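You operate a simulated robot arm through the tools that you are given. There is no shell and no other tool.

You are at the controls of a simulated two-armed robot. One attempt, no reset.

TASK
Warm the wax, then wax the middle of the big block's top with the round brush.
Fine: dip only once the heater shows 50C or more; end with the dial off, the lid on and the brush on the ledge. Set down upright: round brush. A coat counts when it lies all over at full strength: go over it till it gets no stronger.

Only the result counts: the job must be done as asked and must still hold three seconds after the hand-in. Knocking over, shifting, dropping, spilling or breaking anything else fails it. A push-on lid holds only when it is set on centred and level and pressed home; a screw cap is set on level and turned clockwise until tight.

THE ROBOT
Two 6-joint arms with fingered hands on one trunk, hanging from a carriage that runs on a gantry, over the field with the corners [-1047, -740], [233, -741], [233, 1559], [-1047, 1560] (x, y) and turns from -6.301 to 5.69 rad about z. Base frame: it is fixed where the carriage stands at the start and does not move with it; the origin is on the floor, on the carriage's upright axis, x ahead of it, y to its left, z up. Lengths are in mm, angles in rad, forces in N, time in s.
The left shoulder is at the start at [40, 152, 1626], the right one opposite. With the tool pointing down near the work surface each hand reaches from about 100 to 560 mm from the robot's upright axis, wherever it stands, measured 20 degrees to its own side. Places, roughly: middle of the big block's top [700, 0, 1000]; pot dial [500, 0, 900]; pot heater [500, 100, 800]; top of the red bench [700, 800, 800]. Payload 4 kg a hand.
Tool frame (each hand has its own): the origin (TCP) lies between the finger pads and is the grasp point; the fingertips stand 30 mm ahead of it; z points along the fingers, y is the line along which they close. Largest opening 104 mm; the body of the gripper starts 35 mm behind the TCP. The gripper is a hand of 5 fingers: y runs from the thumb to the fingers, the wrist lies at [-15, -104, -178] in the tool frame, and closing takes about 1.5 s.
Orientation is told as [roll, pitch, yaw] about the base's x, y, z axes, in that order, counted from this pose: with the fingers straight down and the wrist toward the robot, the tool's x, y and z point along [0, 1, 0], [1, 0, 0] and [0, 0, -1] of the base frame.

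THE INTERFACE
- The arms move only by the tool step_arm. It takes "left_rows", "right_rows" or both (then of equal length, played together; a hand with none holds still); each is one flat list of numbers, 6 for each row, row after row: the shift along the tool's x, y, z in mm, then the turn, a rotation vector about the tool's x, y, z in rad. In form: [dx, dy, dz, wx, wy, wz, dx, dy, dz, wx, wy, wz, ...]. A call has 1 to 20 rows; each row shifts and turns the commanded pose from where the row before left it, along the tool's axes as they then stand. "left_grip" and "right_grip" are, for a hand that has rows, the opening, from 0 (shut) to 1 (fully open), set as the call begins (left out, the last holds). Each row takes 0.2 s and may step no farther than 50 mm and 0.15 rad from the row before; otherwise, or with a gripper value out of range, the whole call is refused. Where a pose cannot be reached the arm comes as near as it can. A force on the tool above 40 N (or 10 N above the force at the start of the call, whichever is more), or a blocked arm, ends the call early, and 0.2 s more pass. The fingers move at their own pace (about 45 mm/s each) and stop on an object; they squeeze with about 26 N. The grip force told is the motor's: it shows also when the fingers shut on nothing. Time passes only in rows, and 0.2 s behind the last, so rows that do not move let the fingers close. The reply holds the time, the measured pose of the TCP, the force on the tool along the base axes, the opening and the grip force, in the units named above and with some noise, with the torque about the TCP (base axes, N m) and any sound that the robot's microphone picked up.
- Cameras (640 x 400 px; columns grow to the right, rows downward): "scene" is now at [215.5, 12.4, 1890.4]; the picture's right is [0.24, -0.97, 0.00], its down [-0.91, -0.22, -0.36] and it looks along [0.35, 0.09, -0.93] (base axes); focal length 273 px, centre (320, 200). "left" rides on the left gripper at [-60, -83, -120] in its tool frame; the picture's right is [-0.79, -0.29, 0.54], its down [0.56, -0.71, 0.44] and it looks along [0.26, 0.65, 0.72] (tool axes); focal length 234 px, centre (320, 200). "right" rides on the right gripper at [60, -83, -119] in its tool frame; the picture's right is [-0.79, 0.29, -0.54], its down [-0.56, -0.71, 0.44] and it looks along [-0.26, 0.65, 0.72] (tool axes); focal length 234 px, centre (320, 200). There is no depth. A picture from a camera that has moved, and an enlarged one, comes with that camera's place and axes in the base frame and with its lens.
- capture(camera): a new picture of that camera. It takes no simulated time.
- move_column(by): slides the trunk up (or, below 0, down) by that many mm; the arms and the scene camera ride with it, the base frame stays. It gives what a move gives, with no picture.
- roll_base(legs): drives the robot by 1 to 6 legs, each [ahead, left, turn to the left] in mm, mm and rad, along the robot's own axes; the way and the turn of a leg run together, so that a leg with both is an arc; at most 1500 mm and 3.142 rad a leg. The arms and the cameras ride along, it lands a little off, and it stops where it bumps. It keeps to its track: a leg is cut to what the track allows. It gives what a move gives.
- move_fingers(index, middle, ring, little, thumb_bend, thumb_turn, hand): sets how far each is bent, from 0 (flat) to 1 (curled in); at 0.3 the hand is open as for a grip, at 0.7 the pads meet at the TCP. One left out holds its place. A second passes; each finger stops where it meets its share of the squeeze, and holds until it gets a number again. A gripper value or a shape takes the hand back. It gives what a move gives, with no picture; readings hold the bend of each and the force on index, middle, ring, little, thumb and palm. thumb_turn goes from beside the hand (0) to across from the fingers (1), as for a grip.
- preshape(shape, hand): the hand has 5 fingers and takes this shape, open, in about a second: jaw (thumb against the fingers, like two jaws); tri (thumb and two fingers); tip (a fingertip pinch); poke (one finger out to press); point (the index stretched); flat (the hand flat); cup (the hand cupped); fist (a fist). The gripper value then closes the fingers along that shape, each until it touches; the sizes above hold for jaw. It gives what a move gives, with no picture.
- pan_tilt(pan, tilt): turns the head with the scene camera to pan (to the left, within 1.501 rad either way) and tilt (down, from -0.506 to 1.204), counted from straight ahead of the robot. It gives what a move gives.
- zoom(camera, box): a new picture of the part [left, top, right, bottom] of that camera's present view, enlarged. It takes no simulated time.
- close_job(): hands the job in; it is judged then, once.

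Places have to be worked out from the pictures, the camera data and where the tool is seen. Open the grippers and draw the arms clear of the work before you hand the job in, unless the task says otherwise.

The tools are called after "Emit:" by a JSON object that holds its "api" and its "payload". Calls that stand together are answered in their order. step_arm: Moves the arms, as the interface text tells. Its arguments: {"type":"object","properties":{"left_rows":{"type":"array"},"left_grip":{"type":"number"},"right_rows":{"type":"array"},"right_grip":{"type":"number"}},"required":[]} The other tools are called the same way: move_column (by) slides the trunk up or down; preshape (shape, hand) gives the hand a shape; move_fingers (index, middle, ring, little, thumb_bend, thumb_turn, hand) moves the fingers one by one; roll_base (legs) drives the base; pan_tilt (pan, tilt) turns the head that bears the scene camera; capture (camera) takes a picture; zoom (camera, box) takes an enlarged picture of a part of a camera's view; close_job () hands the job in.

At the start:

```text
clock: 0.0
left_tool_pos: [551.6, 326.0, 1258.9]
left_tcp_rot: [0.001, -0.001, 0.0]
left_force: [-0.1, -0.3, 0.7]
left_wrist_torque: [0.01, 0.01, 0.01]
left_finger_gap: 103.7
left_grip_force: 0.1
left_shape: jaw
left_bend: [0.3, 0.3, 0.3, 0.3, 0.3, 0.97]
left_finger forces: [0.0, 0.0, 0.0, 0.0, 0.1, 0.0]
right_tool_pos: [614.8, -101.6, 1000.1]
right_tcp_rot: [-0.001, -0.002, -0.002]
right_force: [0.5, -0.7, 1.0]
right_wrist_torque: [0.01, -0.01, 0.01]
right_finger_gap: 103.7
right_grip_force: 0.1
right_shape: jaw
right_bend: [0.3, 0.3, 0.3, 0.3, 0.3, 0.97]
right_finger forces: [0.0, 0.0, 0.0, 0.1, 0.0, 0.0]
trunk travel left (down, up): [-799.0, 1.0]
robot x, y, heading: [0.6, -0.6, -0.002]
head pan, tilt: [0.241, 1.201]
```

scene: 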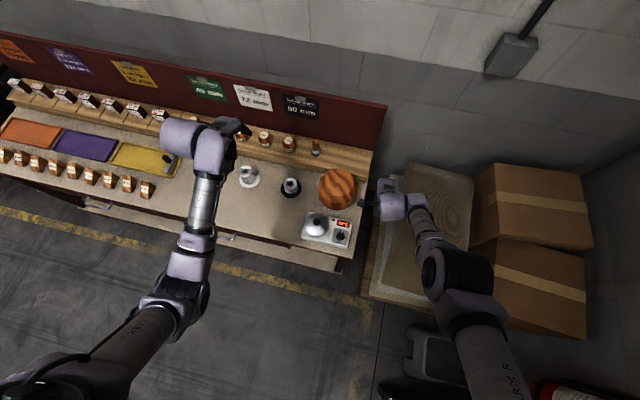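
right: 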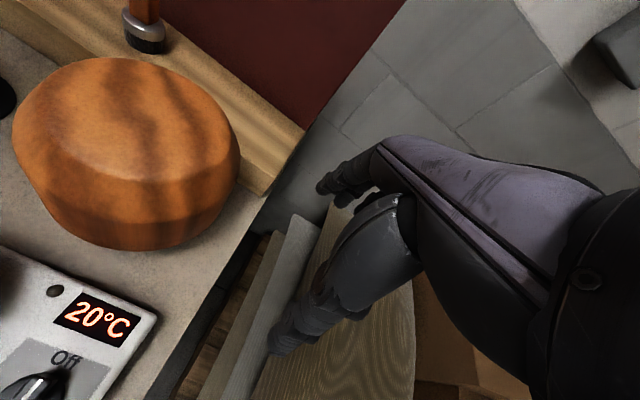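
left: 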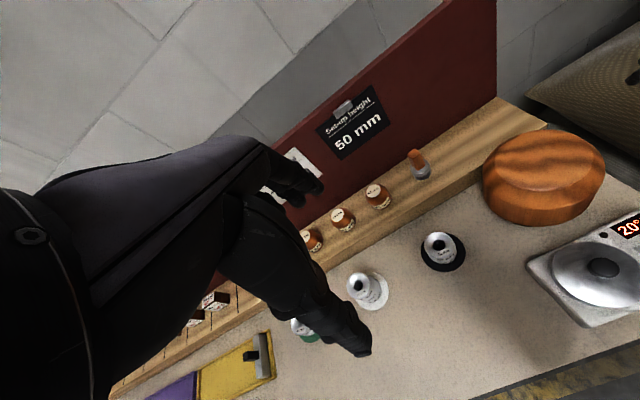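

I'll start by looking closely at the work area: block, pot with lid, dial, and the brush on the ledge.

Emit:
{"api": "zoom", "payload": {"camera": "scene", "box": [220, 80, 400, 260]}}

Emit:
{"api": "zoom", "payload": {"camera": "right", "box": [0, 0, 320, 400]}}

Emit:
{"api": "zoom", "payload": {"camera": "left", "box": [280, 100, 640, 400]}}

```text
2.22 times, centred on (310, 170) of scene
camera zoom: at [215.5, 12.4, 1890.4], right [0.24, -0.97, 0.0], down [-0.91, -0.22, -0.36], along [0.35, 0.09, -0.93], focal length 607 px, centre (342, 267)
```

zoom: 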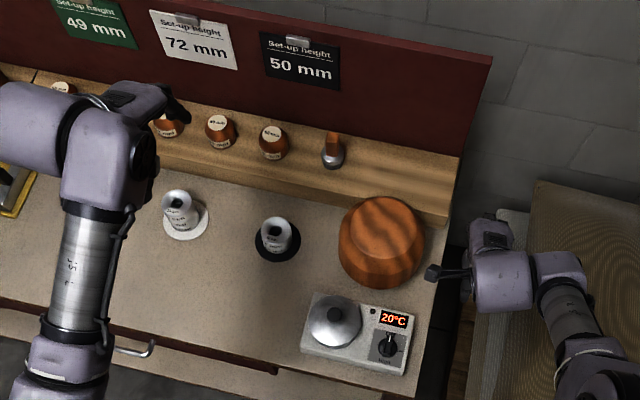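

```text
1.00 times, centred on (160, 200) of right (not enlarged: the box is as wide or as high as the picture)
camera zoom: at [531.9, -41.0, 1119.0], right [0.29, -0.79, 0.54], down [-0.71, -0.56, -0.44], along [0.65, -0.26, -0.72], focal length 234 px, centre (480, 200)
```

zoom: 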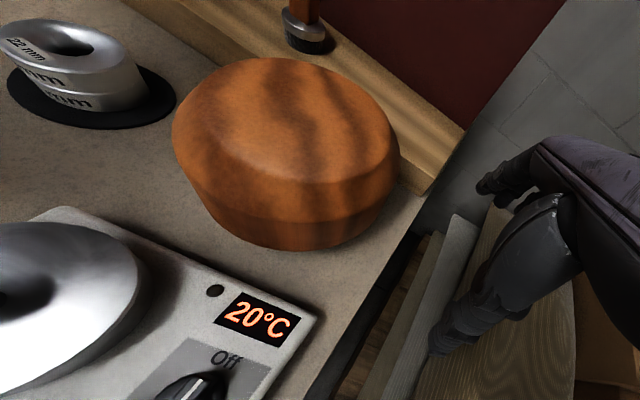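

```text
1.33 times, centred on (460, 250) of left
camera zoom: at [468.8, 266.2, 1379.8], right [-0.29, -0.79, -0.54], down [-0.71, 0.56, -0.44], along [0.65, 0.26, -0.72], focal length 312 px, centre (133, 133)
```

zoom: 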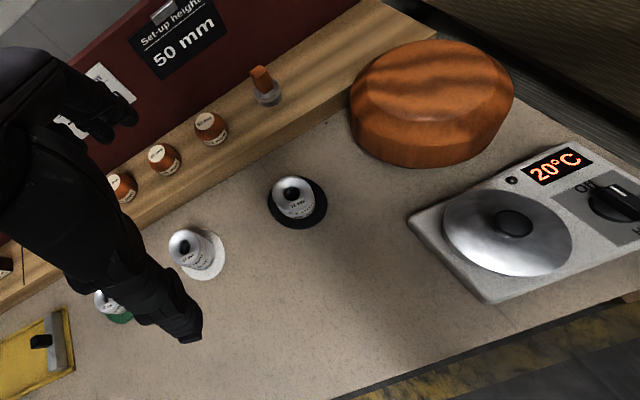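

The display reads 20C and the brush stands upright on the ledge at about [825,185,840]. The lid knob is near [500,95,900] and the dial near [482,0,880]. I'll draw the right hand back and up so its camera sees the dial.

Emit:
{"api": "step_arm", "payload": {"right_rows": [10.5, -41, -12.5, 0, 0, 0, 10.5, -41, -12.5, 0, 0, 0, 10.5, -41, -12.5, 0, 0, 0, 10.5, -41, -12.5, 0, 0, 0]}}

Emit:
{"api": "capture", "payload": {"camera": "right"}}

Emit:
{"api": "zoom", "payload": {"camera": "right", "box": [120, 140, 360, 290]}}

```text
clock: 1.0
left_tool_pos: [553.1, 327.2, 1259.3]
left_tcp_rot: [0.0, 0.001, -0.001]
left_force: [0.2, -0.5, 0.5]
left_wrist_torque: [0.02, 0.0, -0.03]
left_finger_gap: 103.7
left_grip_force: 0.0
left_shape: jaw
left_bend: [0.3, 0.3, 0.3, 0.3, 0.3, 0.97]
left_finger forces: [0.0, 0.1, 0.1, 0.1, 0.1, 0.0]
right_tool_pos: [538.4, -29.4, 952.1]
right_tcp_rot: [-0.004, 0.002, -0.001]
right_force: [-0.5, -0.2, -0.1]
right_wrist_torque: [0.0, -0.01, 0.01]
right_finger_gap: 103.7
right_grip_force: 0.1
right_shape: jaw
right_bend: [0.3, 0.3, 0.3, 0.3, 0.3, 0.97]
right_finger forces: [0.1, 0.0, 0.0, 0.0, 0.0, 0.0]
right hand out of reach, approached as far as the arm can: row 1, 2, 3, 4
trunk travel left (down, up): [-799.0, 1.0]
robot x, y, heading: [-1.2, 2.3, 0.001]
head pan, tilt: [0.241, 1.201]
```

```text
taken
camera right: at [456.9, 31.8, 1071.4], right [0.29, -0.79, 0.54], down [-0.71, -0.56, -0.44], along [0.65, -0.26, -0.72], focal length 234 px, centre (320, 200)
```

right: 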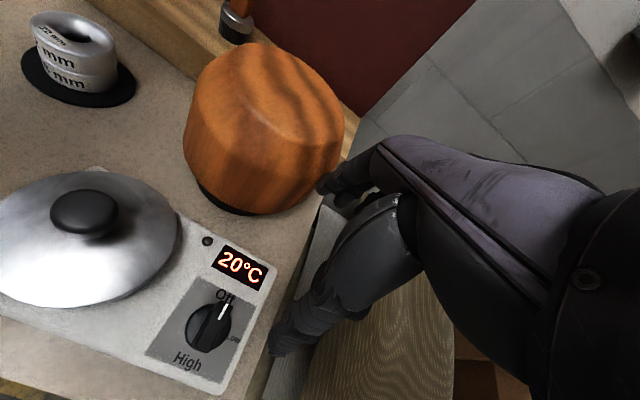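

```text
2.67 times, centred on (240, 215) of right
camera zoom: at [456.9, 31.8, 1071.4], right [0.29, -0.79, 0.54], down [-0.71, -0.56, -0.44], along [0.65, -0.26, -0.72], focal length 624 px, centre (533, 160)
```

zoom: 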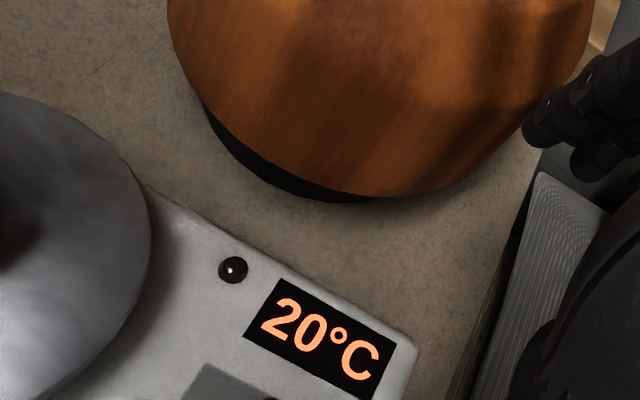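

The dial shows Off, Low and High, with the pointer on Off. The hand couldn't reach the commanded spot, so I'll look closer from here at the dial, brush and block.

Emit:
{"api": "zoom", "payload": {"camera": "right", "box": [140, 230, 300, 400]}}

Emit:
{"api": "zoom", "payload": {"camera": "right", "box": [160, 0, 360, 125]}}

Emit:
{"api": "zoom", "payload": {"camera": "scene", "box": [280, 120, 380, 182]}}

Emit:
{"api": "zoom", "payload": {"camera": "left", "box": [370, 110, 530, 210]}}

```text
2.35 times, centred on (220, 315) of right
camera zoom: at [456.9, 31.8, 1071.4], right [0.29, -0.79, 0.54], down [-0.71, -0.56, -0.44], along [0.65, -0.26, -0.72], focal length 551 px, centre (555, -71)
```

zoom: 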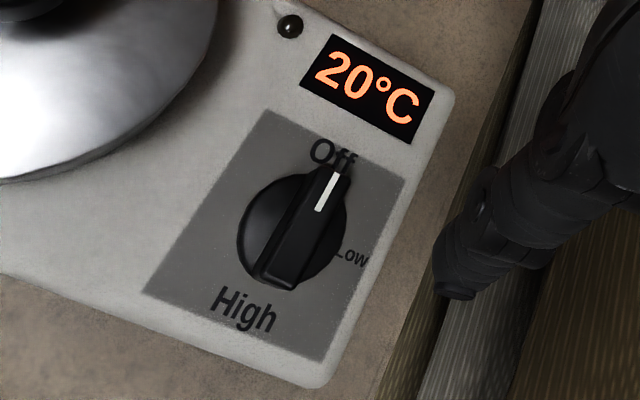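

```text
3.20 times, centred on (260, 62) of right
camera zoom: at [456.9, 31.8, 1071.4], right [0.29, -0.79, 0.54], down [-0.71, -0.56, -0.44], along [0.65, -0.26, -0.72], focal length 749 px, centre (512, 640)
```

zoom: 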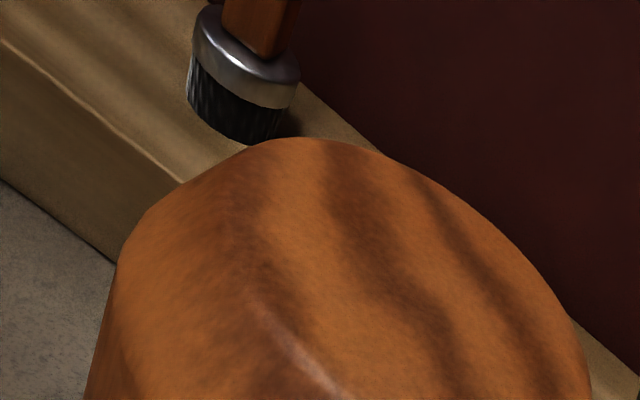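

```text
6.40 times, centred on (330, 151) of scene
camera zoom: at [215.4, 12.5, 1890.4], right [0.24, -0.97, 0.0], down [-0.91, -0.22, -0.36], along [0.35, 0.09, -0.93], focal length 1748 px, centre (256, 514)
```

zoom: 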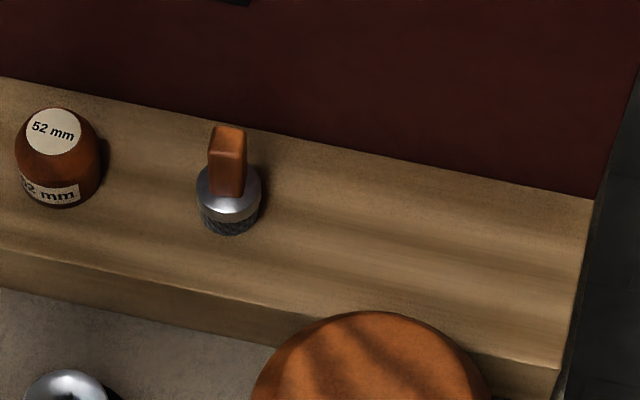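

```text
4.00 times, centred on (450, 160) of left
camera zoom: at [468.6, 266.3, 1379.8], right [-0.29, -0.79, -0.54], down [-0.71, 0.56, -0.44], along [0.65, 0.26, -0.72], focal length 937 px, centre (-200, 360)
```

zoom: 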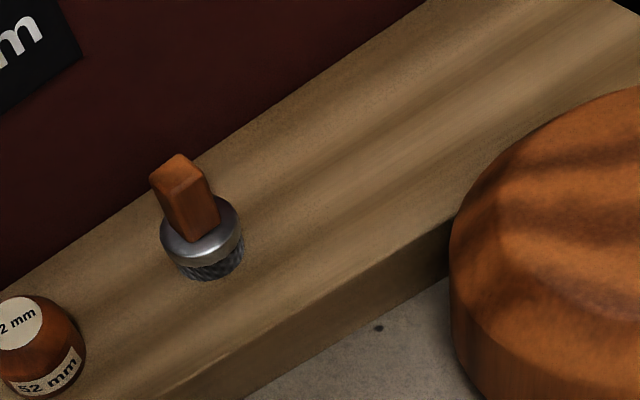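

Estimates: brush axis about [815,178], handle top z≈945, ledge z≈848; dial about [476,-1,875]; lid knob [500,95,905]; block top [640,50,957]. I'll take the right hand up and out to mirror the left hand's pose, so the base can be driven safely.

Emit:
{"api": "step_arm", "payload": {"right_rows": [-30, 4, -31, 0, 0, 0, -30, 4, -31, 0, 0, 0, -30, 4, -31, 0, 0, 0, -30, 4, -31, 0, 0, 0, -30, 4, -31, 0, 0, 0, -30, 4, -31, 0, 0, 0, -30, 4, -31, 0, 0, 0, -30, 4, -31, 0, 0, 0]}}

Emit:
{"api": "capture", "payload": {"camera": "scene"}}

```text
clock: 2.8
left_tool_pos: [552.0, 326.3, 1260.1]
left_tcp_rot: [0.001, 0.0, 0.001]
left_force: [-0.1, -0.2, -0.3]
left_wrist_torque: [-0.02, -0.01, 0.0]
left_finger_gap: 103.6
left_grip_force: 0.0
left_shape: jaw
left_bend: [0.3, 0.3, 0.3, 0.3, 0.3, 0.97]
left_finger forces: [0.0, 0.0, 0.1, 0.1, 0.0, 0.0]
right_tool_pos: [609.3, -111.4, 993.3]
right_tcp_rot: [-0.002, -0.001, -0.003]
right_force: [-0.2, 0.2, 0.4]
right_wrist_torque: [-0.02, 0.03, 0.01]
right_finger_gap: 103.7
right_grip_force: 0.0
right_shape: jaw
right_bend: [0.3, 0.3, 0.3, 0.3, 0.3, 0.97]
right_finger forces: [0.0, 0.0, 0.0, 0.0, 0.1, 0.0]
right hand out of reach, approached as far as the arm can: row 1, 2, 3, 4, 5, 6, 7, 8
trunk travel left (down, up): [-799.0, 1.0]
robot x, y, heading: [-0.2, 2.4, 0.002]
head pan, tilt: [0.241, 1.201]
```

```text
taken
camera scene: at [215.5, 12.4, 1890.4], right [0.24, -0.97, 0.0], down [-0.91, -0.22, -0.36], along [0.35, 0.09, -0.93], focal length 273 px, centre (320, 200)
```

scene: 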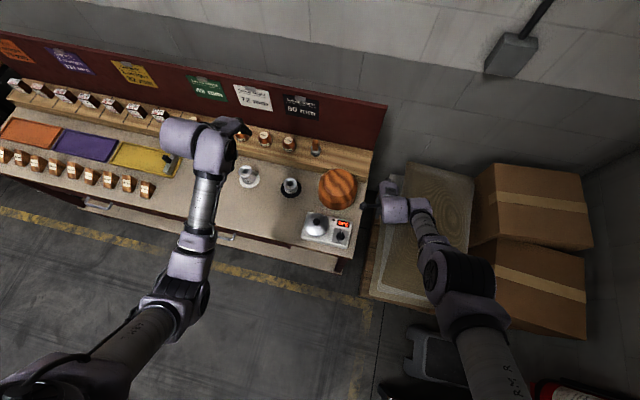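

The right hand stayed near its start pose and reported out of reach. I'll run one zero row to see where its commanded pose now stands.

Emit:
{"api": "step_arm", "payload": {"right_rows": [0, 0, 0, 0, 0, 0]}}

Emit:
{"api": "zoom", "payload": {"camera": "scene", "box": [340, 140, 560, 400]}}

```text
clock: 3.2
left_tool_pos: [552.2, 327.0, 1259.1]
left_tcp_rot: [0.0, 0.0, -0.001]
left_force: [-0.6, -0.4, -0.1]
left_wrist_torque: [0.0, 0.0, 0.0]
left_finger_gap: 103.7
left_grip_force: 0.1
left_shape: jaw
left_bend: [0.3, 0.3, 0.3, 0.3, 0.3, 0.97]
left_finger forces: [0.1, 0.0, 0.0, 0.1, 0.1, 0.1]
right_tool_pos: [609.3, -111.3, 993.0]
right_tcp_rot: [0.001, -0.002, -0.002]
right_force: [0.7, -0.2, -0.5]
right_wrist_torque: [0.02, 0.03, -0.01]
right_finger_gap: 103.6
right_grip_force: 0.1
right_shape: jaw
right_bend: [0.3, 0.3, 0.3, 0.3, 0.3, 0.97]
right_finger forces: [0.1, 0.0, 0.0, 0.1, 0.1, 0.0]
trunk travel left (down, up): [-799.0, 1.0]
robot x, y, heading: [-1.3, 2.2, -0.002]
head pan, tilt: [0.241, 1.201]
```

```text
1.54 times, centred on (450, 270) of scene
camera zoom: at [215.5, 12.4, 1890.4], right [0.24, -0.97, 0.0], down [-0.91, -0.22, -0.36], along [0.35, 0.09, -0.93], focal length 420 px, centre (120, 92)
```

zoom: 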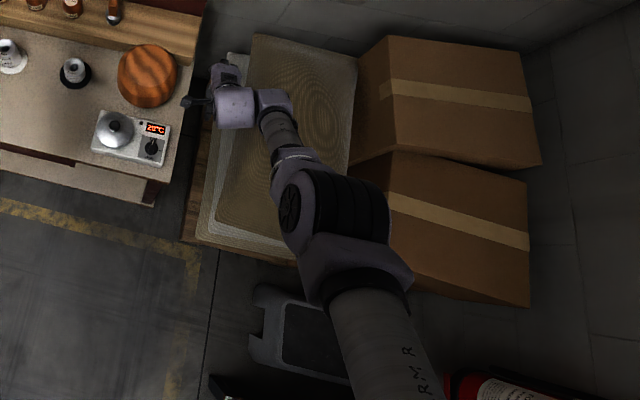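

The command resets to the measured pose after each call. I'll probe this arm's reach with small separate moves, starting with straight up.

Emit:
{"api": "step_arm", "payload": {"right_rows": [0, 0, -25, 0, 0, 0, 0, 0, -25, 0, 0, 0]}}

Emit:
{"api": "step_arm", "payload": {"right_rows": [-25, 0, 0, 0, 0, 0, -25, 0, 0, 0, 0, 0]}}

Emit:
{"api": "step_arm", "payload": {"right_rows": [0, 25, 0, 0, 0, 0, 0, 25, 0, 0, 0, 0]}}

```text
clock: 3.8
left_tool_pos: [552.3, 326.0, 1259.6]
left_tcp_rot: [0.0, -0.001, -0.001]
left_force: [0.3, -0.9, 0.1]
left_wrist_torque: [0.0, -0.02, -0.03]
left_finger_gap: 103.7
left_grip_force: 0.1
left_shape: jaw
left_bend: [0.3, 0.3, 0.3, 0.3, 0.3, 0.97]
left_finger forces: [0.0, 0.0, 0.0, 0.1, 0.0, 0.1]
right_tool_pos: [632.3, -108.9, 1017.6]
right_tcp_rot: [-0.006, -0.002, -0.007]
right_force: [0.2, 0.6, 0.1]
right_wrist_torque: [0.03, -0.01, 0.02]
right_finger_gap: 103.9
right_grip_force: 0.1
right_shape: jaw
right_bend: [0.3, 0.3, 0.3, 0.3, 0.3, 0.97]
right_finger forces: [0.0, 0.0, 0.0, 0.1, 0.1, 0.0]
right hand out of reach, approached as far as the arm can: row 1, 2
trunk travel left (down, up): [-799.0, 1.0]
robot x, y, heading: [-2.5, 0.6, 0.001]
head pan, tilt: [0.241, 1.201]
```

```text
clock: 4.4
left_tool_pos: [551.3, 327.9, 1258.5]
left_tcp_rot: [0.0, -0.002, -0.001]
left_force: [-0.8, -0.2, 0.6]
left_wrist_torque: [-0.01, -0.03, 0.02]
left_finger_gap: 103.5
left_grip_force: 0.0
left_shape: jaw
left_bend: [0.3, 0.3, 0.3, 0.3, 0.3, 0.97]
left_finger forces: [0.0, 0.1, 0.0, 0.0, 0.0, 0.0]
right_tool_pos: [632.4, -139.0, 1004.8]
right_tcp_rot: [-0.114, -0.103, 0.048]
right_force: [-0.1, 0.0, -0.7]
right_wrist_torque: [-0.02, -0.01, -0.05]
right_finger_gap: 103.7
right_grip_force: 0.0
right_shape: jaw
right_bend: [0.3, 0.3, 0.3, 0.3, 0.3, 0.97]
right_finger forces: [0.0, 0.0, 0.0, 0.0, 0.0, 0.0]
right hand out of reach, approached as far as the arm can: row 1, 2
trunk travel left (down, up): [-799.0, 1.0]
robot x, y, heading: [1.8, 0.7, -0.002]
head pan, tilt: [0.241, 1.201]
```

```text
clock: 5.0
left_tool_pos: [554.2, 326.1, 1260.4]
left_tcp_rot: [0.0, -0.004, -0.001]
left_force: [0.3, 0.2, 0.1]
left_wrist_torque: [0.01, 0.02, 0.02]
left_finger_gap: 103.7
left_grip_force: 0.0
left_shape: jaw
left_bend: [0.3, 0.3, 0.3, 0.3, 0.3, 0.97]
left_finger forces: [0.0, 0.0, 0.0, 0.0, 0.0, 0.1]
right_tool_pos: [652.8, -143.8, 1030.9]
right_tcp_rot: [-0.131, -0.043, 0.066]
right_force: [0.5, 0.7, 0.1]
right_wrist_torque: [0.0, 0.02, -0.06]
right_finger_gap: 103.9
right_grip_force: 0.1
right_shape: jaw
right_bend: [0.3, 0.3, 0.3, 0.3, 0.3, 0.97]
right_finger forces: [0.0, 0.0, 0.1, 0.0, 0.0, 0.1]
right hand out of reach, approached as far as the arm can: row 1, 2
trunk travel left (down, up): [-799.0, 1.0]
robot x, y, heading: [-5.0, -2.4, 0.004]
head pan, tilt: [0.241, 1.201]
```

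The right arm is against a limit here, and its orientation has drifted. I'll test whether lowering it a little, still clear of the block, brings it back into range and straightens it.

Emit:
{"api": "step_arm", "payload": {"right_rows": [10, 0, 20, 0.06, 0, 0, 10, 0, 20, 0.06, 0, 0]}}

Emit:
{"api": "capture", "payload": {"camera": "right"}}

```text
clock: 5.6
left_tool_pos: [553.5, 327.0, 1258.8]
left_tcp_rot: [0.0, -0.003, 0.001]
left_force: [-0.1, -0.3, -0.3]
left_wrist_torque: [-0.03, 0.0, -0.03]
left_finger_gap: 103.8
left_grip_force: 0.0
left_shape: jaw
left_bend: [0.3, 0.3, 0.3, 0.3, 0.3, 0.97]
left_finger forces: [0.1, 0.0, 0.0, 0.0, 0.0, 0.1]
right_tool_pos: [621.3, -129.3, 1011.1]
right_tcp_rot: [-0.129, 0.079, 0.05]
right_force: [0.1, -0.4, 0.8]
right_wrist_torque: [-0.03, 0.0, -0.01]
right_finger_gap: 103.8
right_grip_force: 0.0
right_shape: jaw
right_bend: [0.3, 0.3, 0.3, 0.3, 0.3, 0.97]
right_finger forces: [0.0, 0.0, 0.1, 0.0, 0.0, 0.1]
right hand out of reach, approached as far as the arm can: row 1, 2
trunk travel left (down, up): [-799.0, 1.0]
robot x, y, heading: [0.4, 0.2, -0.002]
head pan, tilt: [0.241, 1.201]
```

```text
taken
camera right: at [542.9, -57.4, 1127.0], right [0.37, -0.69, 0.62], down [-0.7, -0.65, -0.3], along [0.61, -0.32, -0.73], focal length 234 px, centre (320, 200)
```

right: 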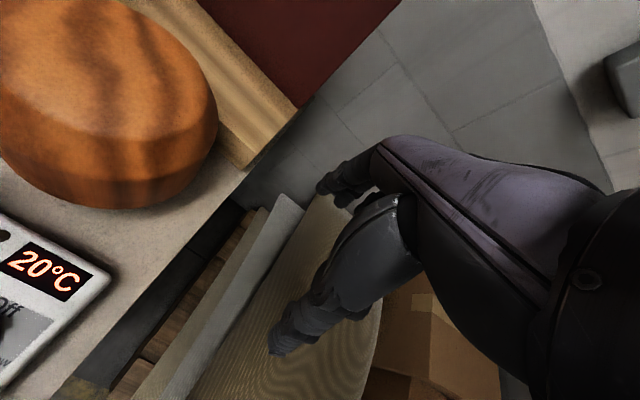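

The pose sits at roll -0.13 and pitch +0.08. I'll correct the orientation while extending forward and down into the free space right of the block.

Emit:
{"api": "step_arm", "payload": {"right_rows": [-5, 12, 15, -0.027, 0.043, 0.017, -5, 12, 15, -0.026, 0.043, 0.017, -5, 12, 15, -0.026, 0.043, 0.016]}}

```text
clock: 6.4
left_tool_pos: [552.2, 326.2, 1260.6]
left_tcp_rot: [0.0, 0.0, 0.001]
left_force: [0.2, 0.1, 0.1]
left_wrist_torque: [-0.03, 0.01, 0.02]
left_finger_gap: 103.5
left_grip_force: 0.0
left_shape: jaw
left_bend: [0.3, 0.3, 0.3, 0.3, 0.3, 0.97]
left_finger forces: [0.1, 0.0, 0.0, 0.0, 0.0, 0.0]
right_tool_pos: [619.2, -141.4, 1000.5]
right_tcp_rot: [-0.076, 0.033, 0.023]
right_force: [-0.2, 0.3, 0.1]
right_wrist_torque: [0.02, -0.01, 0.01]
right_finger_gap: 103.8
right_grip_force: 0.0
right_shape: jaw
right_bend: [0.3, 0.3, 0.3, 0.3, 0.3, 0.97]
right_finger forces: [0.0, 0.0, 0.1, 0.0, 0.0, 0.0]
right hand out of reach, approached as far as the arm can: row 1, 2, 3
trunk travel left (down, up): [-799.0, 1.0]
robot x, y, heading: [2.8, -2.0, 0.005]
head pan, tilt: [0.241, 1.201]
```

The right arm stays boxed in, so I'll test the left arm by lowering it over the empty bench area.

Emit:
{"api": "step_arm", "payload": {"left_rows": [0, -20, 40, 0, 0, 0, 0, -20, 40, 0, 0, 0, 0, -20, 40, 0, 0, 0]}}

Emit:
{"api": "capture", "payload": {"camera": "scene"}}

```text
clock: 7.2
left_tool_pos: [491.6, 325.4, 1138.9]
left_tcp_rot: [-0.001, 0.0, 0.0]
left_force: [-0.7, 1.1, -1.0]
left_wrist_torque: [-0.01, -0.01, -0.03]
left_finger_gap: 103.9
left_grip_force: 0.0
left_shape: jaw
left_bend: [0.3, 0.3, 0.3, 0.3, 0.3, 0.97]
left_finger forces: [0.0, 0.1, 0.0, 0.1, 0.1, 0.0]
right_tool_pos: [619.2, -141.7, 1000.4]
right_tcp_rot: [-0.077, 0.036, 0.023]
right_force: [0.2, -1.0, 0.3]
right_wrist_torque: [-0.03, -0.02, 0.0]
right_finger_gap: 103.9
right_grip_force: 0.0
right_shape: jaw
right_bend: [0.3, 0.3, 0.3, 0.3, 0.3, 0.97]
right_finger forces: [0.1, 0.1, 0.1, 0.0, 0.0, 0.0]
trunk travel left (down, up): [-799.0, 1.0]
robot x, y, heading: [2.0, 1.4, 0.0]
head pan, tilt: [0.241, 1.201]
```

```text
taken
camera scene: at [215.4, 12.4, 1890.4], right [0.24, -0.97, 0.0], down [-0.91, -0.22, -0.36], along [0.35, 0.09, -0.93], focal length 273 px, centre (320, 200)
```

scene: 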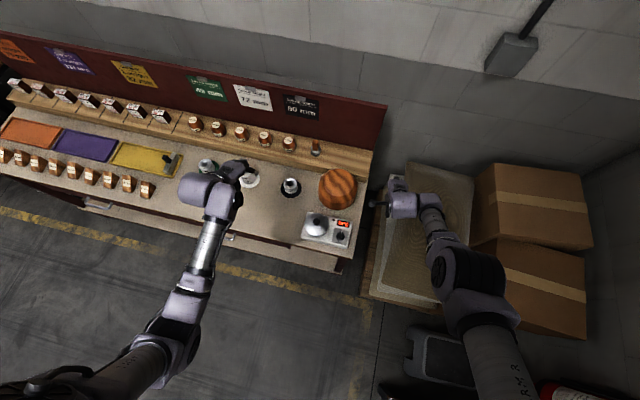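

The left arm moves freely. The right one may simply be near full stretch, so I'll pull it inward and down beside the bench end.

Emit:
{"api": "step_arm", "payload": {"right_rows": [-5, -30, 15, 0, 0.02, 0, -5, -30, 15, 0, 0.02, 0, -5, -30, 15, 0, 0.02, 0, -5, -30, 15, 0, 0.02, 0]}}

Emit:
{"api": "capture", "payload": {"camera": "scene"}}

```text
clock: 8.2
left_tool_pos: [493.7, 325.3, 1138.4]
left_tcp_rot: [-0.001, -0.001, -0.001]
left_force: [0.2, 0.2, 0.5]
left_wrist_torque: [-0.01, -0.02, 0.03]
left_finger_gap: 103.9
left_grip_force: 0.1
left_shape: jaw
left_bend: [0.3, 0.3, 0.3, 0.3, 0.3, 0.97]
left_finger forces: [0.1, 0.0, 0.1, 0.1, 0.0, 0.0]
right_tool_pos: [518.7, -149.5, 911.0]
right_tcp_rot: [-0.091, 0.015, 0.112]
right_force: [-0.5, 0.0, 0.1]
right_wrist_torque: [0.0, 0.01, 0.01]
right_finger_gap: 103.8
right_grip_force: 0.1
right_shape: jaw
right_bend: [0.3, 0.3, 0.3, 0.3, 0.3, 0.97]
right_finger forces: [0.0, 0.0, 0.1, 0.1, 0.0, 0.0]
right hand out of reach, approached as far as the arm can: row 1, 2, 3, 4
trunk travel left (down, up): [-799.0, 1.0]
robot x, y, heading: [-0.4, -3.4, 0.003]
head pan, tilt: [0.241, 1.201]
```

```text
taken
camera scene: at [215.5, 12.3, 1890.4], right [0.24, -0.97, 0.0], down [-0.91, -0.22, -0.36], along [0.35, 0.09, -0.93], focal length 273 px, centre (320, 200)
```

scene: 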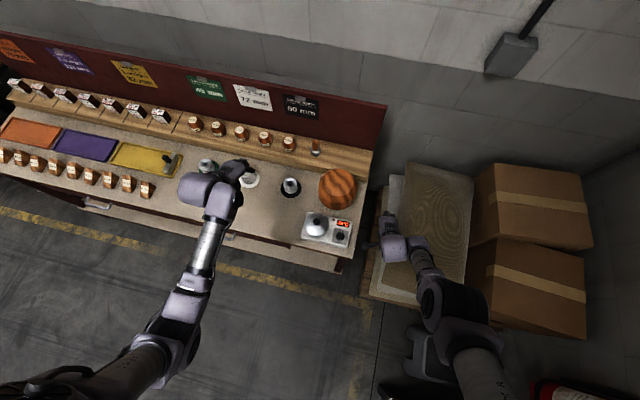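

Every right-hand position so far lies about 650 mm from the shoulder, so this arm looks straight and stuck in its stretch singularity. I'll pull it hard straight back toward its shoulder to try to bend the elbow.

Emit:
{"api": "step_arm", "payload": {"right_rows": [0, -27, -38, 0, 0, 0, 0, -27, -38, 0, 0, 0, 0, -27, -38, 0, 0, 0, 0, -27, -38, 0, 0, 0, 0, -27, -38, 0, 0, 0, 0, -27, -38, 0, 0, 0, 0, -27, -38, 0, 0, 0, 0, -27, -38, 0, 0, 0]}}

Emit:
{"api": "capture", "payload": {"camera": "scene"}}

```text
clock: 10.0
left_tool_pos: [493.2, 325.3, 1138.6]
left_tcp_rot: [0.001, -0.001, 0.001]
left_force: [-0.7, -0.6, -0.1]
left_wrist_torque: [-0.03, 0.01, 0.02]
left_finger_gap: 103.4
left_grip_force: 0.0
left_shape: jaw
left_bend: [0.3, 0.3, 0.3, 0.3, 0.3, 0.97]
left_finger forces: [0.0, 0.1, 0.0, 0.0, 0.0, 0.0]
right_tool_pos: [518.8, -147.2, 912.3]
right_tcp_rot: [-0.092, 0.015, 0.111]
right_force: [1.2, 0.0, -0.6]
right_wrist_torque: [0.02, 0.01, 0.0]
right_finger_gap: 103.7
right_grip_force: 0.1
right_shape: jaw
right_bend: [0.3, 0.3, 0.3, 0.3, 0.3, 0.97]
right_finger forces: [0.0, 0.0, 0.0, 0.0, 0.1, 0.0]
right hand out of reach, approached as far as the arm can: row 1, 2, 3, 4, 5, 6, 7, 8
trunk travel left (down, up): [-799.0, 1.0]
robot x, y, heading: [4.7, -0.6, 0.005]
head pan, tilt: [0.241, 1.201]
```

```text
taken
camera scene: at [215.5, 12.4, 1890.4], right [0.24, -0.97, 0.0], down [-0.91, -0.22, -0.36], along [0.35, 0.09, -0.93], focal length 273 px, centre (320, 200)
```

scene: 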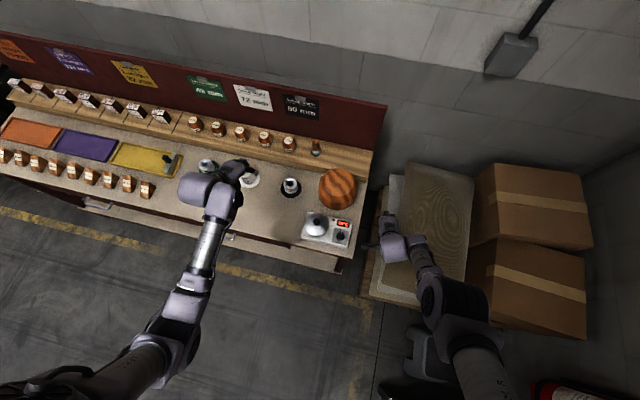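

Pulling radially does nothing at all, as expected from a perfectly straight arm. I'll try a tangential up-and-forward sweep with the orientation corrected, which should make the elbow flex.

Emit:
{"api": "step_arm", "payload": {"right_rows": [0, 20, -20, -0.004, 0.023, 0.027, 0, 20, -25, -0.004, 0.023, 0.027, 0, 15, -30, -0.004, 0.023, 0.027, 0, 0, -35, -0.004, 0.023, 0.027, 0, -10, -40, 0, 0, 0, 0, -20, -40, 0, 0, 0]}}

```text
clock: 11.4
left_tool_pos: [493.3, 325.8, 1139.3]
left_tcp_rot: [0.0, 0.001, 0.0]
left_force: [-0.6, -0.5, -0.3]
left_wrist_torque: [0.0, 0.03, -0.01]
left_finger_gap: 103.7
left_grip_force: 0.0
left_shape: jaw
left_bend: [0.3, 0.3, 0.3, 0.3, 0.3, 0.97]
left_finger forces: [0.0, 0.0, 0.1, 0.1, 0.0, 0.0]
right_tool_pos: [608.1, -125.8, 988.1]
right_tcp_rot: [-0.104, -0.004, 0.111]
right_force: [-0.6, 0.8, 0.2]
right_wrist_torque: [0.01, 0.03, -0.05]
right_finger_gap: 103.9
right_grip_force: 0.0
right_shape: jaw
right_bend: [0.3, 0.3, 0.3, 0.3, 0.3, 0.97]
right_finger forces: [0.0, 0.1, 0.0, 0.0, 0.1, 0.0]
right hand out of reach, approached as far as the arm can: row 1, 2, 3, 4, 5, 6
trunk travel left (down, up): [-799.0, 1.0]
robot x, y, heading: [0.3, -1.8, 0.005]
head pan, tilt: [0.241, 1.201]
```

It's still riding the same sphere. One more try: a wide sideways and inward sweep to the right, into clear space.

Emit:
{"api": "step_arm", "payload": {"right_rows": [-34, -26, 0, 0, 0, 0, -34, -26, 0, 0, 0, 0, -34, -26, 0, 0, 0, 0, -34, -26, 0, 0, 0, 0, -34, -26, 0, 0, 0, 0, -34, -26, 0, 0, 0, 0, -34, -26, 0, 0, 0, 0, -34, -26, 0, 0, 0, 0]}}

Emit:
{"api": "capture", "payload": {"camera": "scene"}}

Emit:
{"api": "capture", "payload": {"camera": "right"}}

```text
clock: 13.2
left_tool_pos: [493.4, 326.8, 1140.4]
left_tcp_rot: [0.0, 0.0, 0.0]
left_force: [-0.5, -0.2, 0.1]
left_wrist_torque: [0.0, 0.03, -0.01]
left_finger_gap: 103.7
left_grip_force: 0.1
left_shape: jaw
left_bend: [0.3, 0.3, 0.3, 0.3, 0.3, 0.97]
left_finger forces: [0.1, 0.1, 0.0, 0.0, 0.1, 0.0]
right_tool_pos: [604.1, -136.2, 983.6]
right_tcp_rot: [-0.107, -0.003, 0.109]
right_force: [-0.8, -0.3, 0.6]
right_wrist_torque: [0.01, -0.01, 0.03]
right_finger_gap: 104.0
right_grip_force: 0.2
right_shape: jaw
right_bend: [0.3, 0.3, 0.3, 0.3, 0.3, 0.97]
right_finger forces: [0.1, 0.1, 0.0, 0.0, 0.0, 0.0]
right hand out of reach, approached as far as the arm can: row 1, 2, 3, 4, 5, 6, 7, 8
trunk travel left (down, up): [-799.0, 1.0]
robot x, y, heading: [-2.2, -0.3, 0.008]
head pan, tilt: [0.241, 1.201]
```

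```text
taken
camera scene: at [215.5, 12.4, 1890.4], right [0.24, -0.97, 0.0], down [-0.91, -0.22, -0.36], along [0.35, 0.09, -0.93], focal length 273 px, centre (320, 200)
```

scene: 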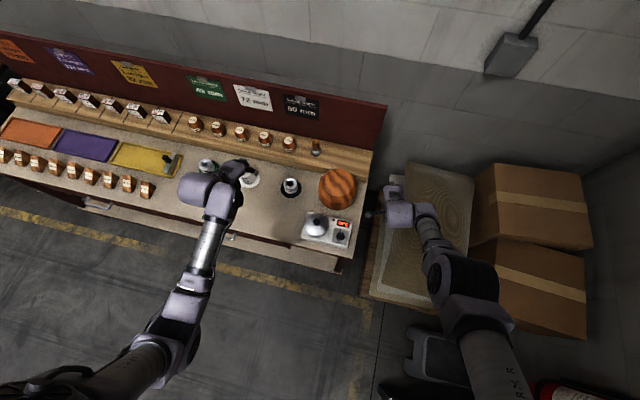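

```text
taken
camera right: at [513.5, -72.5, 1094.9], right [0.36, -0.69, 0.62], down [-0.64, -0.67, -0.38], along [0.68, -0.26, -0.68], focal length 234 px, centre (320, 200)
```

right: 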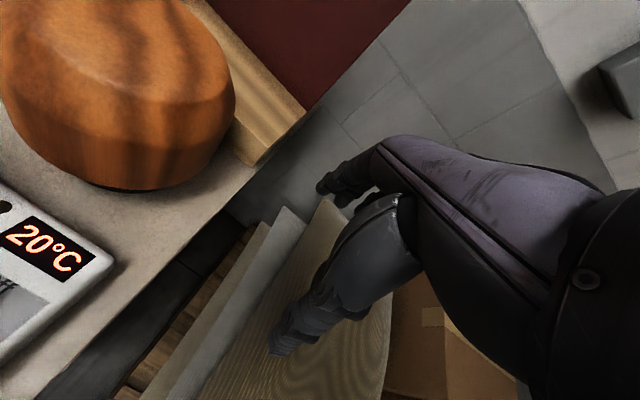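

I'll test a pure swing about the right shoulder's vertical axis, turning the hand with it. That should be possible even with a straight elbow.

Emit:
{"api": "step_arm", "payload": {"right_rows": [-32, 0, 0, 0, 0, 0.06, -32, -2, 0, 0, 0, 0.06, -32, -4, 0, 0, 0, 0.06, -32, -6, 0, 0, 0, 0.06, -32, -8, 0, 0, 0, 0.06]}}

```text
clock: 14.4
left_tool_pos: [493.3, 326.6, 1138.6]
left_tcp_rot: [-0.001, 0.001, 0.002]
left_force: [0.5, -0.5, 0.9]
left_wrist_torque: [0.01, 0.0, -0.04]
left_finger_gap: 103.8
left_grip_force: 0.0
left_shape: jaw
left_bend: [0.3, 0.3, 0.3, 0.3, 0.3, 0.97]
left_finger forces: [0.1, 0.0, 0.1, 0.0, 0.0, 0.1]
right_tool_pos: [595.4, -284.1, 970.3]
right_tcp_rot: [-0.098, -0.032, -0.19]
right_force: [0.5, 0.8, 0.1]
right_wrist_torque: [-0.01, 0.03, 0.01]
right_finger_gap: 103.6
right_grip_force: 0.1
right_shape: jaw
right_bend: [0.3, 0.3, 0.3, 0.3, 0.3, 0.97]
right_finger forces: [0.0, 0.0, 0.1, 0.0, 0.1, 0.0]
right hand out of reach, approached as far as the arm can: row 1, 2, 3, 4, 5
trunk travel left (down, up): [-799.0, 1.0]
robot x, y, heading: [1.6, -0.7, -0.002]
head pan, tilt: [0.241, 1.201]
```

The swing works. Now I'll see whether the arm can be pulled in from here.

Emit:
{"api": "step_arm", "payload": {"right_rows": [0, -20, -30, 0, 0.03, 0, 0, -20, -30, 0, 0.03, 0, 0, -20, -30, 0, 0.03, 0, 0, -20, -30, 0, 0, 0]}}

```text
clock: 15.4
left_tool_pos: [493.3, 325.5, 1140.2]
left_tcp_rot: [-0.002, -0.001, -0.002]
left_force: [0.0, 0.5, 0.2]
left_wrist_torque: [-0.02, 0.03, 0.02]
left_finger_gap: 103.8
left_grip_force: 0.0
left_shape: jaw
left_bend: [0.3, 0.3, 0.3, 0.3, 0.3, 0.97]
left_finger forces: [0.1, 0.0, 0.1, 0.1, 0.0, 0.0]
right_tool_pos: [592.6, -279.4, 963.5]
right_tcp_rot: [-0.07, -0.115, -0.178]
right_force: [0.2, 0.3, -0.1]
right_wrist_torque: [-0.03, -0.03, -0.01]
right_finger_gap: 103.6
right_grip_force: 0.1
right_shape: jaw
right_bend: [0.3, 0.3, 0.3, 0.3, 0.3, 0.97]
right_finger forces: [0.0, 0.0, 0.1, 0.0, 0.0, 0.0]
right hand out of reach, approached as far as the arm can: row 1, 2, 3, 4
trunk travel left (down, up): [-799.0, 1.0]
robot x, y, heading: [-0.3, 1.3, 0.001]
head pan, tilt: [0.241, 1.201]
```

It won't bend, so I'll leave that arm out of the job. I'll swing it well to the right, clear of everything, and work with the left arm only.

Emit:
{"api": "step_arm", "payload": {"right_rows": [-34, -1, 0, 0, 0, 0.06, -34, -1, 0, 0, 0, 0.06, -34, -1, 0, 0, 0, 0.06, -34, -1, 0, 0, 0, 0.06, -34, -1, 0, 0, 0, 0.06, -34, -1, 0, 0, 0, 0.06, -34, -1, 0, 0, 0, 0.06, -34, -1, 0, 0, 0, 0.06, -34, -1, 0, 0, 0, 0.06, -34, -1, 0, 0, 0, 0.06]}}

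Emit:
{"api": "pan_tilt", "payload": {"pan": -0.3, "tilt": 0.8}}

Emit:
{"api": "capture", "payload": {"camera": "scene"}}

```text
clock: 17.6
left_tool_pos: [492.0, 322.4, 1138.1]
left_tcp_rot: [-0.004, 0.002, 0.0]
left_force: [-0.9, -0.8, -0.4]
left_wrist_torque: [0.02, -0.01, -0.01]
left_finger_gap: 103.9
left_grip_force: 0.2
left_shape: jaw
left_bend: [0.3, 0.3, 0.3, 0.3, 0.3, 0.97]
left_finger forces: [0.0, 0.0, 0.1, 0.1, 0.0, 0.0]
right_tool_pos: [454.4, -610.1, 972.6]
right_tcp_rot: [-0.012, -0.172, -0.798]
right_force: [0.1, -1.3, 0.6]
right_wrist_torque: [0.04, 0.0, 0.03]
right_finger_gap: 104.0
right_grip_force: 0.1
right_shape: jaw
right_bend: [0.3, 0.3, 0.3, 0.3, 0.3, 0.97]
right_finger forces: [0.0, 0.1, 0.0, 0.1, 0.0, 0.1]
right hand out of reach, approached as far as the arm can: row 1, 2, 3, 4, 6, 8, 10
trunk travel left (down, up): [-799.0, 1.0]
robot x, y, heading: [1.4, -2.5, -0.001]
head pan, tilt: [0.241, 1.201]
```

```text
clock: 18.6
left_tool_pos: [493.5, 326.3, 1138.8]
left_tcp_rot: [-0.002, 0.0, 0.001]
left_force: [0.5, -0.5, 0.4]
left_wrist_torque: [0.01, 0.01, 0.04]
left_finger_gap: 103.9
left_grip_force: 0.1
left_shape: jaw
left_bend: [0.3, 0.3, 0.3, 0.3, 0.3, 0.97]
left_finger forces: [0.0, 0.0, 0.0, 0.0, 0.1, 0.2]
right_tool_pos: [453.8, -604.0, 970.9]
right_tcp_rot: [-0.009, -0.168, -0.796]
right_force: [-1.1, -0.4, 0.4]
right_wrist_torque: [-0.02, 0.02, 0.0]
right_finger_gap: 103.8
right_grip_force: 0.1
right_shape: jaw
right_bend: [0.3, 0.3, 0.3, 0.3, 0.3, 0.97]
right_finger forces: [0.0, 0.0, 0.1, 0.0, 0.0, 0.0]
trunk travel left (down, up): [-799.0, 1.0]
robot x, y, heading: [-2.9, 1.7, 0.004]
head pan, tilt: [-0.3, 0.799]
```

```text
taken
camera scene: at [238.3, -24.7, 1918.1], right [-0.29, -0.96, 0.0], down [-0.69, 0.21, -0.7], along [0.67, -0.21, -0.72], focal length 273 px, centre (320, 200)
```

scene: 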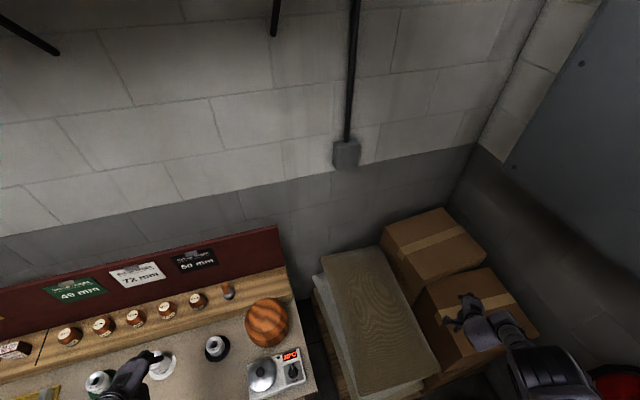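

The right arm is now out to the side, and some rows were in reach. I'll try once more to fold it up and in.

Emit:
{"api": "step_arm", "payload": {"right_rows": [0, -20, -30, 0.04, 0, 0, 0, -20, -30, 0.04, 0, 0, 0, -20, -30, 0.04, 0, 0, 0, -20, -30, 0.04, 0, 0, 0, -20, -30, 0, 0, 0, 0, -20, -30, 0, 0, 0]}}

```text
clock: 20.0
left_tool_pos: [494.3, 325.6, 1138.5]
left_tcp_rot: [0.0, 0.0, -0.001]
left_force: [0.7, 0.5, 0.2]
left_wrist_torque: [-0.01, 0.01, 0.03]
left_finger_gap: 103.8
left_grip_force: 0.0
left_shape: jaw
left_bend: [0.3, 0.3, 0.3, 0.3, 0.3, 0.97]
left_finger forces: [0.0, 0.0, 0.1, 0.1, 0.0, 0.0]
right_tool_pos: [463.2, -573.9, 958.4]
right_tcp_rot: [-0.025, -0.112, -0.805]
right_force: [-0.9, 0.0, -0.2]
right_wrist_torque: [0.01, 0.0, 0.0]
right_finger_gap: 104.0
right_grip_force: 0.0
right_shape: jaw
right_bend: [0.3, 0.3, 0.3, 0.3, 0.3, 0.97]
right_finger forces: [0.0, 0.0, 0.0, 0.1, 0.1, 0.0]
right hand out of reach, approached as far as the arm can: row 1, 2, 3, 4, 5, 6
trunk travel left (down, up): [-799.0, 1.0]
robot x, y, heading: [1.1, 2.4, -0.0]
head pan, tilt: [-0.3, 0.799]
```

I'll raise the straight right arm along its arc so the hand hangs higher, leaving room to lower the trunk.

Emit:
{"api": "step_arm", "payload": {"right_rows": [0, 29, -24, 0, 0, 0, 0, 27, -26, 0, 0, 0, 0, 25, -29, 0, 0, 0, 0, 22, -31, 0, 0, 0, 0, 20, -33, 0, 0, 0, 0, 17, -34, 0, 0, 0, 0, 15, -35, 0, 0, 0]}}

```text
clock: 21.6
left_tool_pos: [491.7, 325.4, 1139.3]
left_tcp_rot: [0.0, -0.001, 0.0]
left_force: [0.4, 0.3, -0.1]
left_wrist_torque: [-0.02, 0.01, -0.04]
left_finger_gap: 103.8
left_grip_force: 0.1
left_shape: jaw
left_bend: [0.3, 0.3, 0.3, 0.3, 0.3, 0.97]
left_finger forces: [0.0, 0.1, 0.1, 0.0, 0.0, 0.1]
right_tool_pos: [516.1, -626.5, 1027.9]
right_tcp_rot: [-0.028, -0.227, -0.8]
right_force: [-0.2, -0.1, 0.4]
right_wrist_torque: [-0.03, 0.01, -0.01]
right_finger_gap: 103.9
right_grip_force: 0.1
right_shape: jaw
right_bend: [0.3, 0.3, 0.3, 0.3, 0.3, 0.97]
right_finger forces: [0.1, 0.0, 0.1, 0.0, 0.0, 0.0]
right hand out of reach, approached as far as the arm can: row 1, 2, 3, 4, 5, 6, 7
trunk travel left (down, up): [-799.0, 1.0]
robot x, y, heading: [-0.4, 3.1, -0.003]
head pan, tilt: [-0.3, 0.799]
```

The right arm now hangs high and clear, and the low stacks to the right sit near z≈280. I'll drive the base to about (180,-200) and turn it slightly left, so the left hand has the dial, pot and block in comfortable reach.

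Emit:
{"api": "roll_base", "payload": {"legs": [[180, -200, 0], [0, 0, 0.35]]}}

Emit:
{"api": "move_column", "payload": {"by": -100}}

Emit:
{"api": "pan_tilt", "payload": {"pan": 0.3, "tilt": 1.1}}

Emit:
{"api": "capture", "payload": {"camera": "scene"}}

Emit:
{"api": "capture", "payload": {"camera": "left"}}

```text
clock: 24.6
left_tool_pos: [533.7, 274.7, 1139.6]
left_tcp_rot: [0.0, 0.0, 0.348]
left_force: [0.9, 0.3, 0.5]
left_wrist_torque: [0.02, -0.01, -0.01]
left_finger_gap: 103.8
left_grip_force: 0.1
left_shape: jaw
left_bend: [0.3, 0.3, 0.3, 0.3, 0.3, 0.97]
left_finger forces: [0.0, 0.0, 0.1, 0.0, 0.1, 0.1]
right_tool_pos: [879.0, -613.0, 1028.4]
right_tcp_rot: [-0.026, -0.225, -0.455]
right_force: [-0.2, 0.3, 0.3]
right_wrist_torque: [0.01, -0.02, 0.02]
right_finger_gap: 104.0
right_grip_force: 0.1
right_shape: jaw
right_bend: [0.3, 0.3, 0.3, 0.3, 0.3, 0.97]
right_finger forces: [0.0, 0.1, 0.0, 0.0, 0.0, 0.1]
trunk travel left (down, up): [-799.0, 1.0]
robot x, y, heading: [178.5, -199.0, 0.348]
head pan, tilt: [-0.3, 0.799]
```

```text
clock: 25.9
left_tool_pos: [533.7, 275.4, 1039.3]
left_tcp_rot: [0.0, 0.001, 0.347]
left_force: [0.2, -0.3, 0.0]
left_wrist_torque: [0.0, 0.01, -0.01]
left_finger_gap: 103.7
left_grip_force: 0.1
left_shape: jaw
left_bend: [0.3, 0.3, 0.3, 0.3, 0.3, 0.97]
left_finger forces: [0.1, 0.0, 0.0, 0.0, 0.1, 0.0]
right_tool_pos: [880.1, -612.3, 928.4]
right_tcp_rot: [-0.025, -0.225, -0.454]
right_force: [-0.1, 0.2, 0.2]
right_wrist_torque: [-0.01, 0.0, 0.0]
right_finger_gap: 104.1
right_grip_force: 0.0
right_shape: jaw
right_bend: [0.3, 0.3, 0.3, 0.3, 0.3, 0.97]
right_finger forces: [0.0, 0.0, 0.0, 0.0, 0.0, 0.0]
trunk travel left (down, up): [-699.0, 101.0]
robot x, y, heading: [179.5, -201.4, 0.349]
head pan, tilt: [-0.3, 0.799]
```

```text
clock: 26.9
left_tool_pos: [533.5, 274.1, 1039.7]
left_tcp_rot: [0.0, 0.0, 0.347]
left_force: [0.2, -0.2, 0.8]
left_wrist_torque: [-0.01, 0.0, 0.0]
left_finger_gap: 103.9
left_grip_force: 0.2
left_shape: jaw
left_bend: [0.3, 0.3, 0.3, 0.3, 0.3, 0.97]
left_finger forces: [0.1, 0.1, 0.1, 0.0, 0.1, 0.1]
right_tool_pos: [880.3, -613.0, 929.2]
right_tcp_rot: [-0.026, -0.226, -0.455]
right_force: [0.4, 0.2, 1.1]
right_wrist_torque: [0.02, 0.02, 0.03]
right_finger_gap: 103.9
right_grip_force: 0.0
right_shape: jaw
right_bend: [0.3, 0.3, 0.3, 0.3, 0.3, 0.97]
right_finger forces: [0.1, 0.0, 0.1, 0.0, 0.0, 0.0]
trunk travel left (down, up): [-699.0, 101.0]
robot x, y, heading: [180.6, -200.4, 0.346]
head pan, tilt: [0.3, 1.1]
```

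```text
taken
camera scene: at [382.4, -107.6, 1796.4], right [0.6, -0.8, 0.0], down [-0.71, -0.54, -0.45], along [0.36, 0.27, -0.89], focal length 273 px, centre (320, 200)
```

scene: 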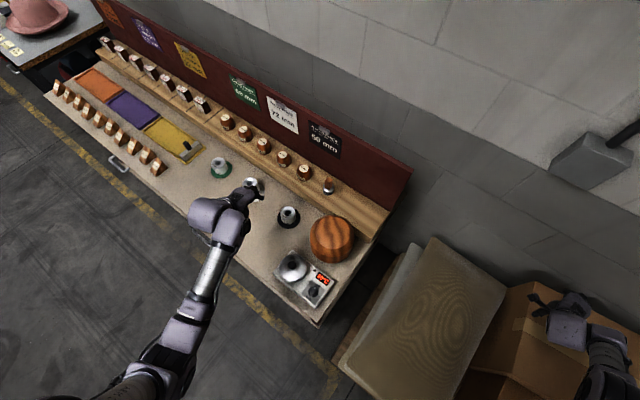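

```text
taken
camera left: at [475.0, 190.2, 1159.7], right [0.0, -0.84, -0.54], down [-0.85, 0.28, -0.44], along [0.52, 0.46, -0.72], focal length 234 px, centre (320, 200)
```

left: 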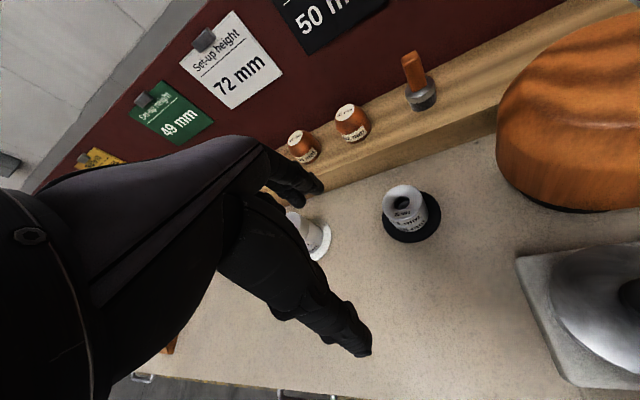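

Both arms and trunk are as expected. I'll zoom in to fix the positions of the pot, dial, block and brush from this new viewpoint.

Emit:
{"api": "zoom", "payload": {"camera": "scene", "box": [270, 240, 350, 300]}}

Emit:
{"api": "zoom", "payload": {"camera": "scene", "box": [290, 160, 390, 260]}}

Emit:
{"api": "zoom", "payload": {"camera": "left", "box": [340, 20, 500, 120]}}

```text
6.67 times, centred on (310, 270) of scene
camera zoom: at [382.4, -107.6, 1796.4], right [0.6, -0.8, 0.0], down [-0.71, -0.54, -0.45], along [0.36, 0.27, -0.89], focal length 1821 px, centre (387, -267)
```

zoom: 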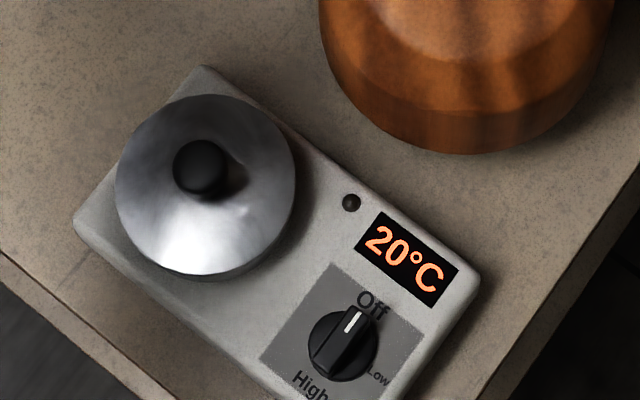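

```text
4.00 times, centred on (340, 210) of scene
camera zoom: at [382.4, -107.6, 1796.4], right [0.6, -0.8, 0.0], down [-0.71, -0.54, -0.45], along [0.36, 0.27, -0.89], focal length 1092 px, centre (240, 160)
```

zoom: 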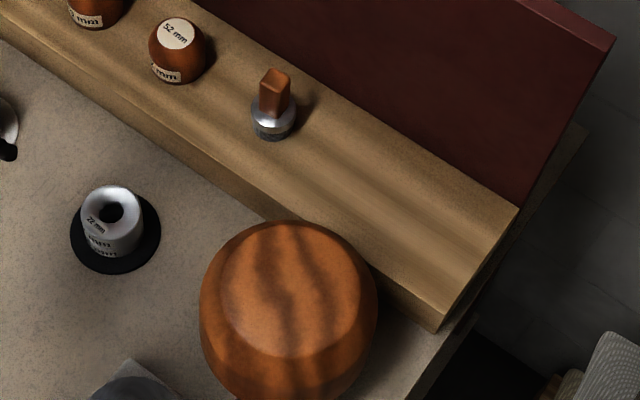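

```text
4.00 times, centred on (420, 70) of left
camera zoom: at [475.0, 190.2, 1159.7], right [0.0, -0.84, -0.54], down [-0.85, 0.28, -0.44], along [0.52, 0.46, -0.72], focal length 937 px, centre (-80, 720)
```

zoom: 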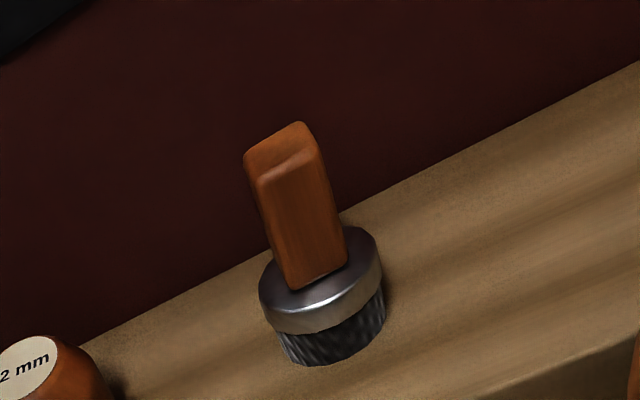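

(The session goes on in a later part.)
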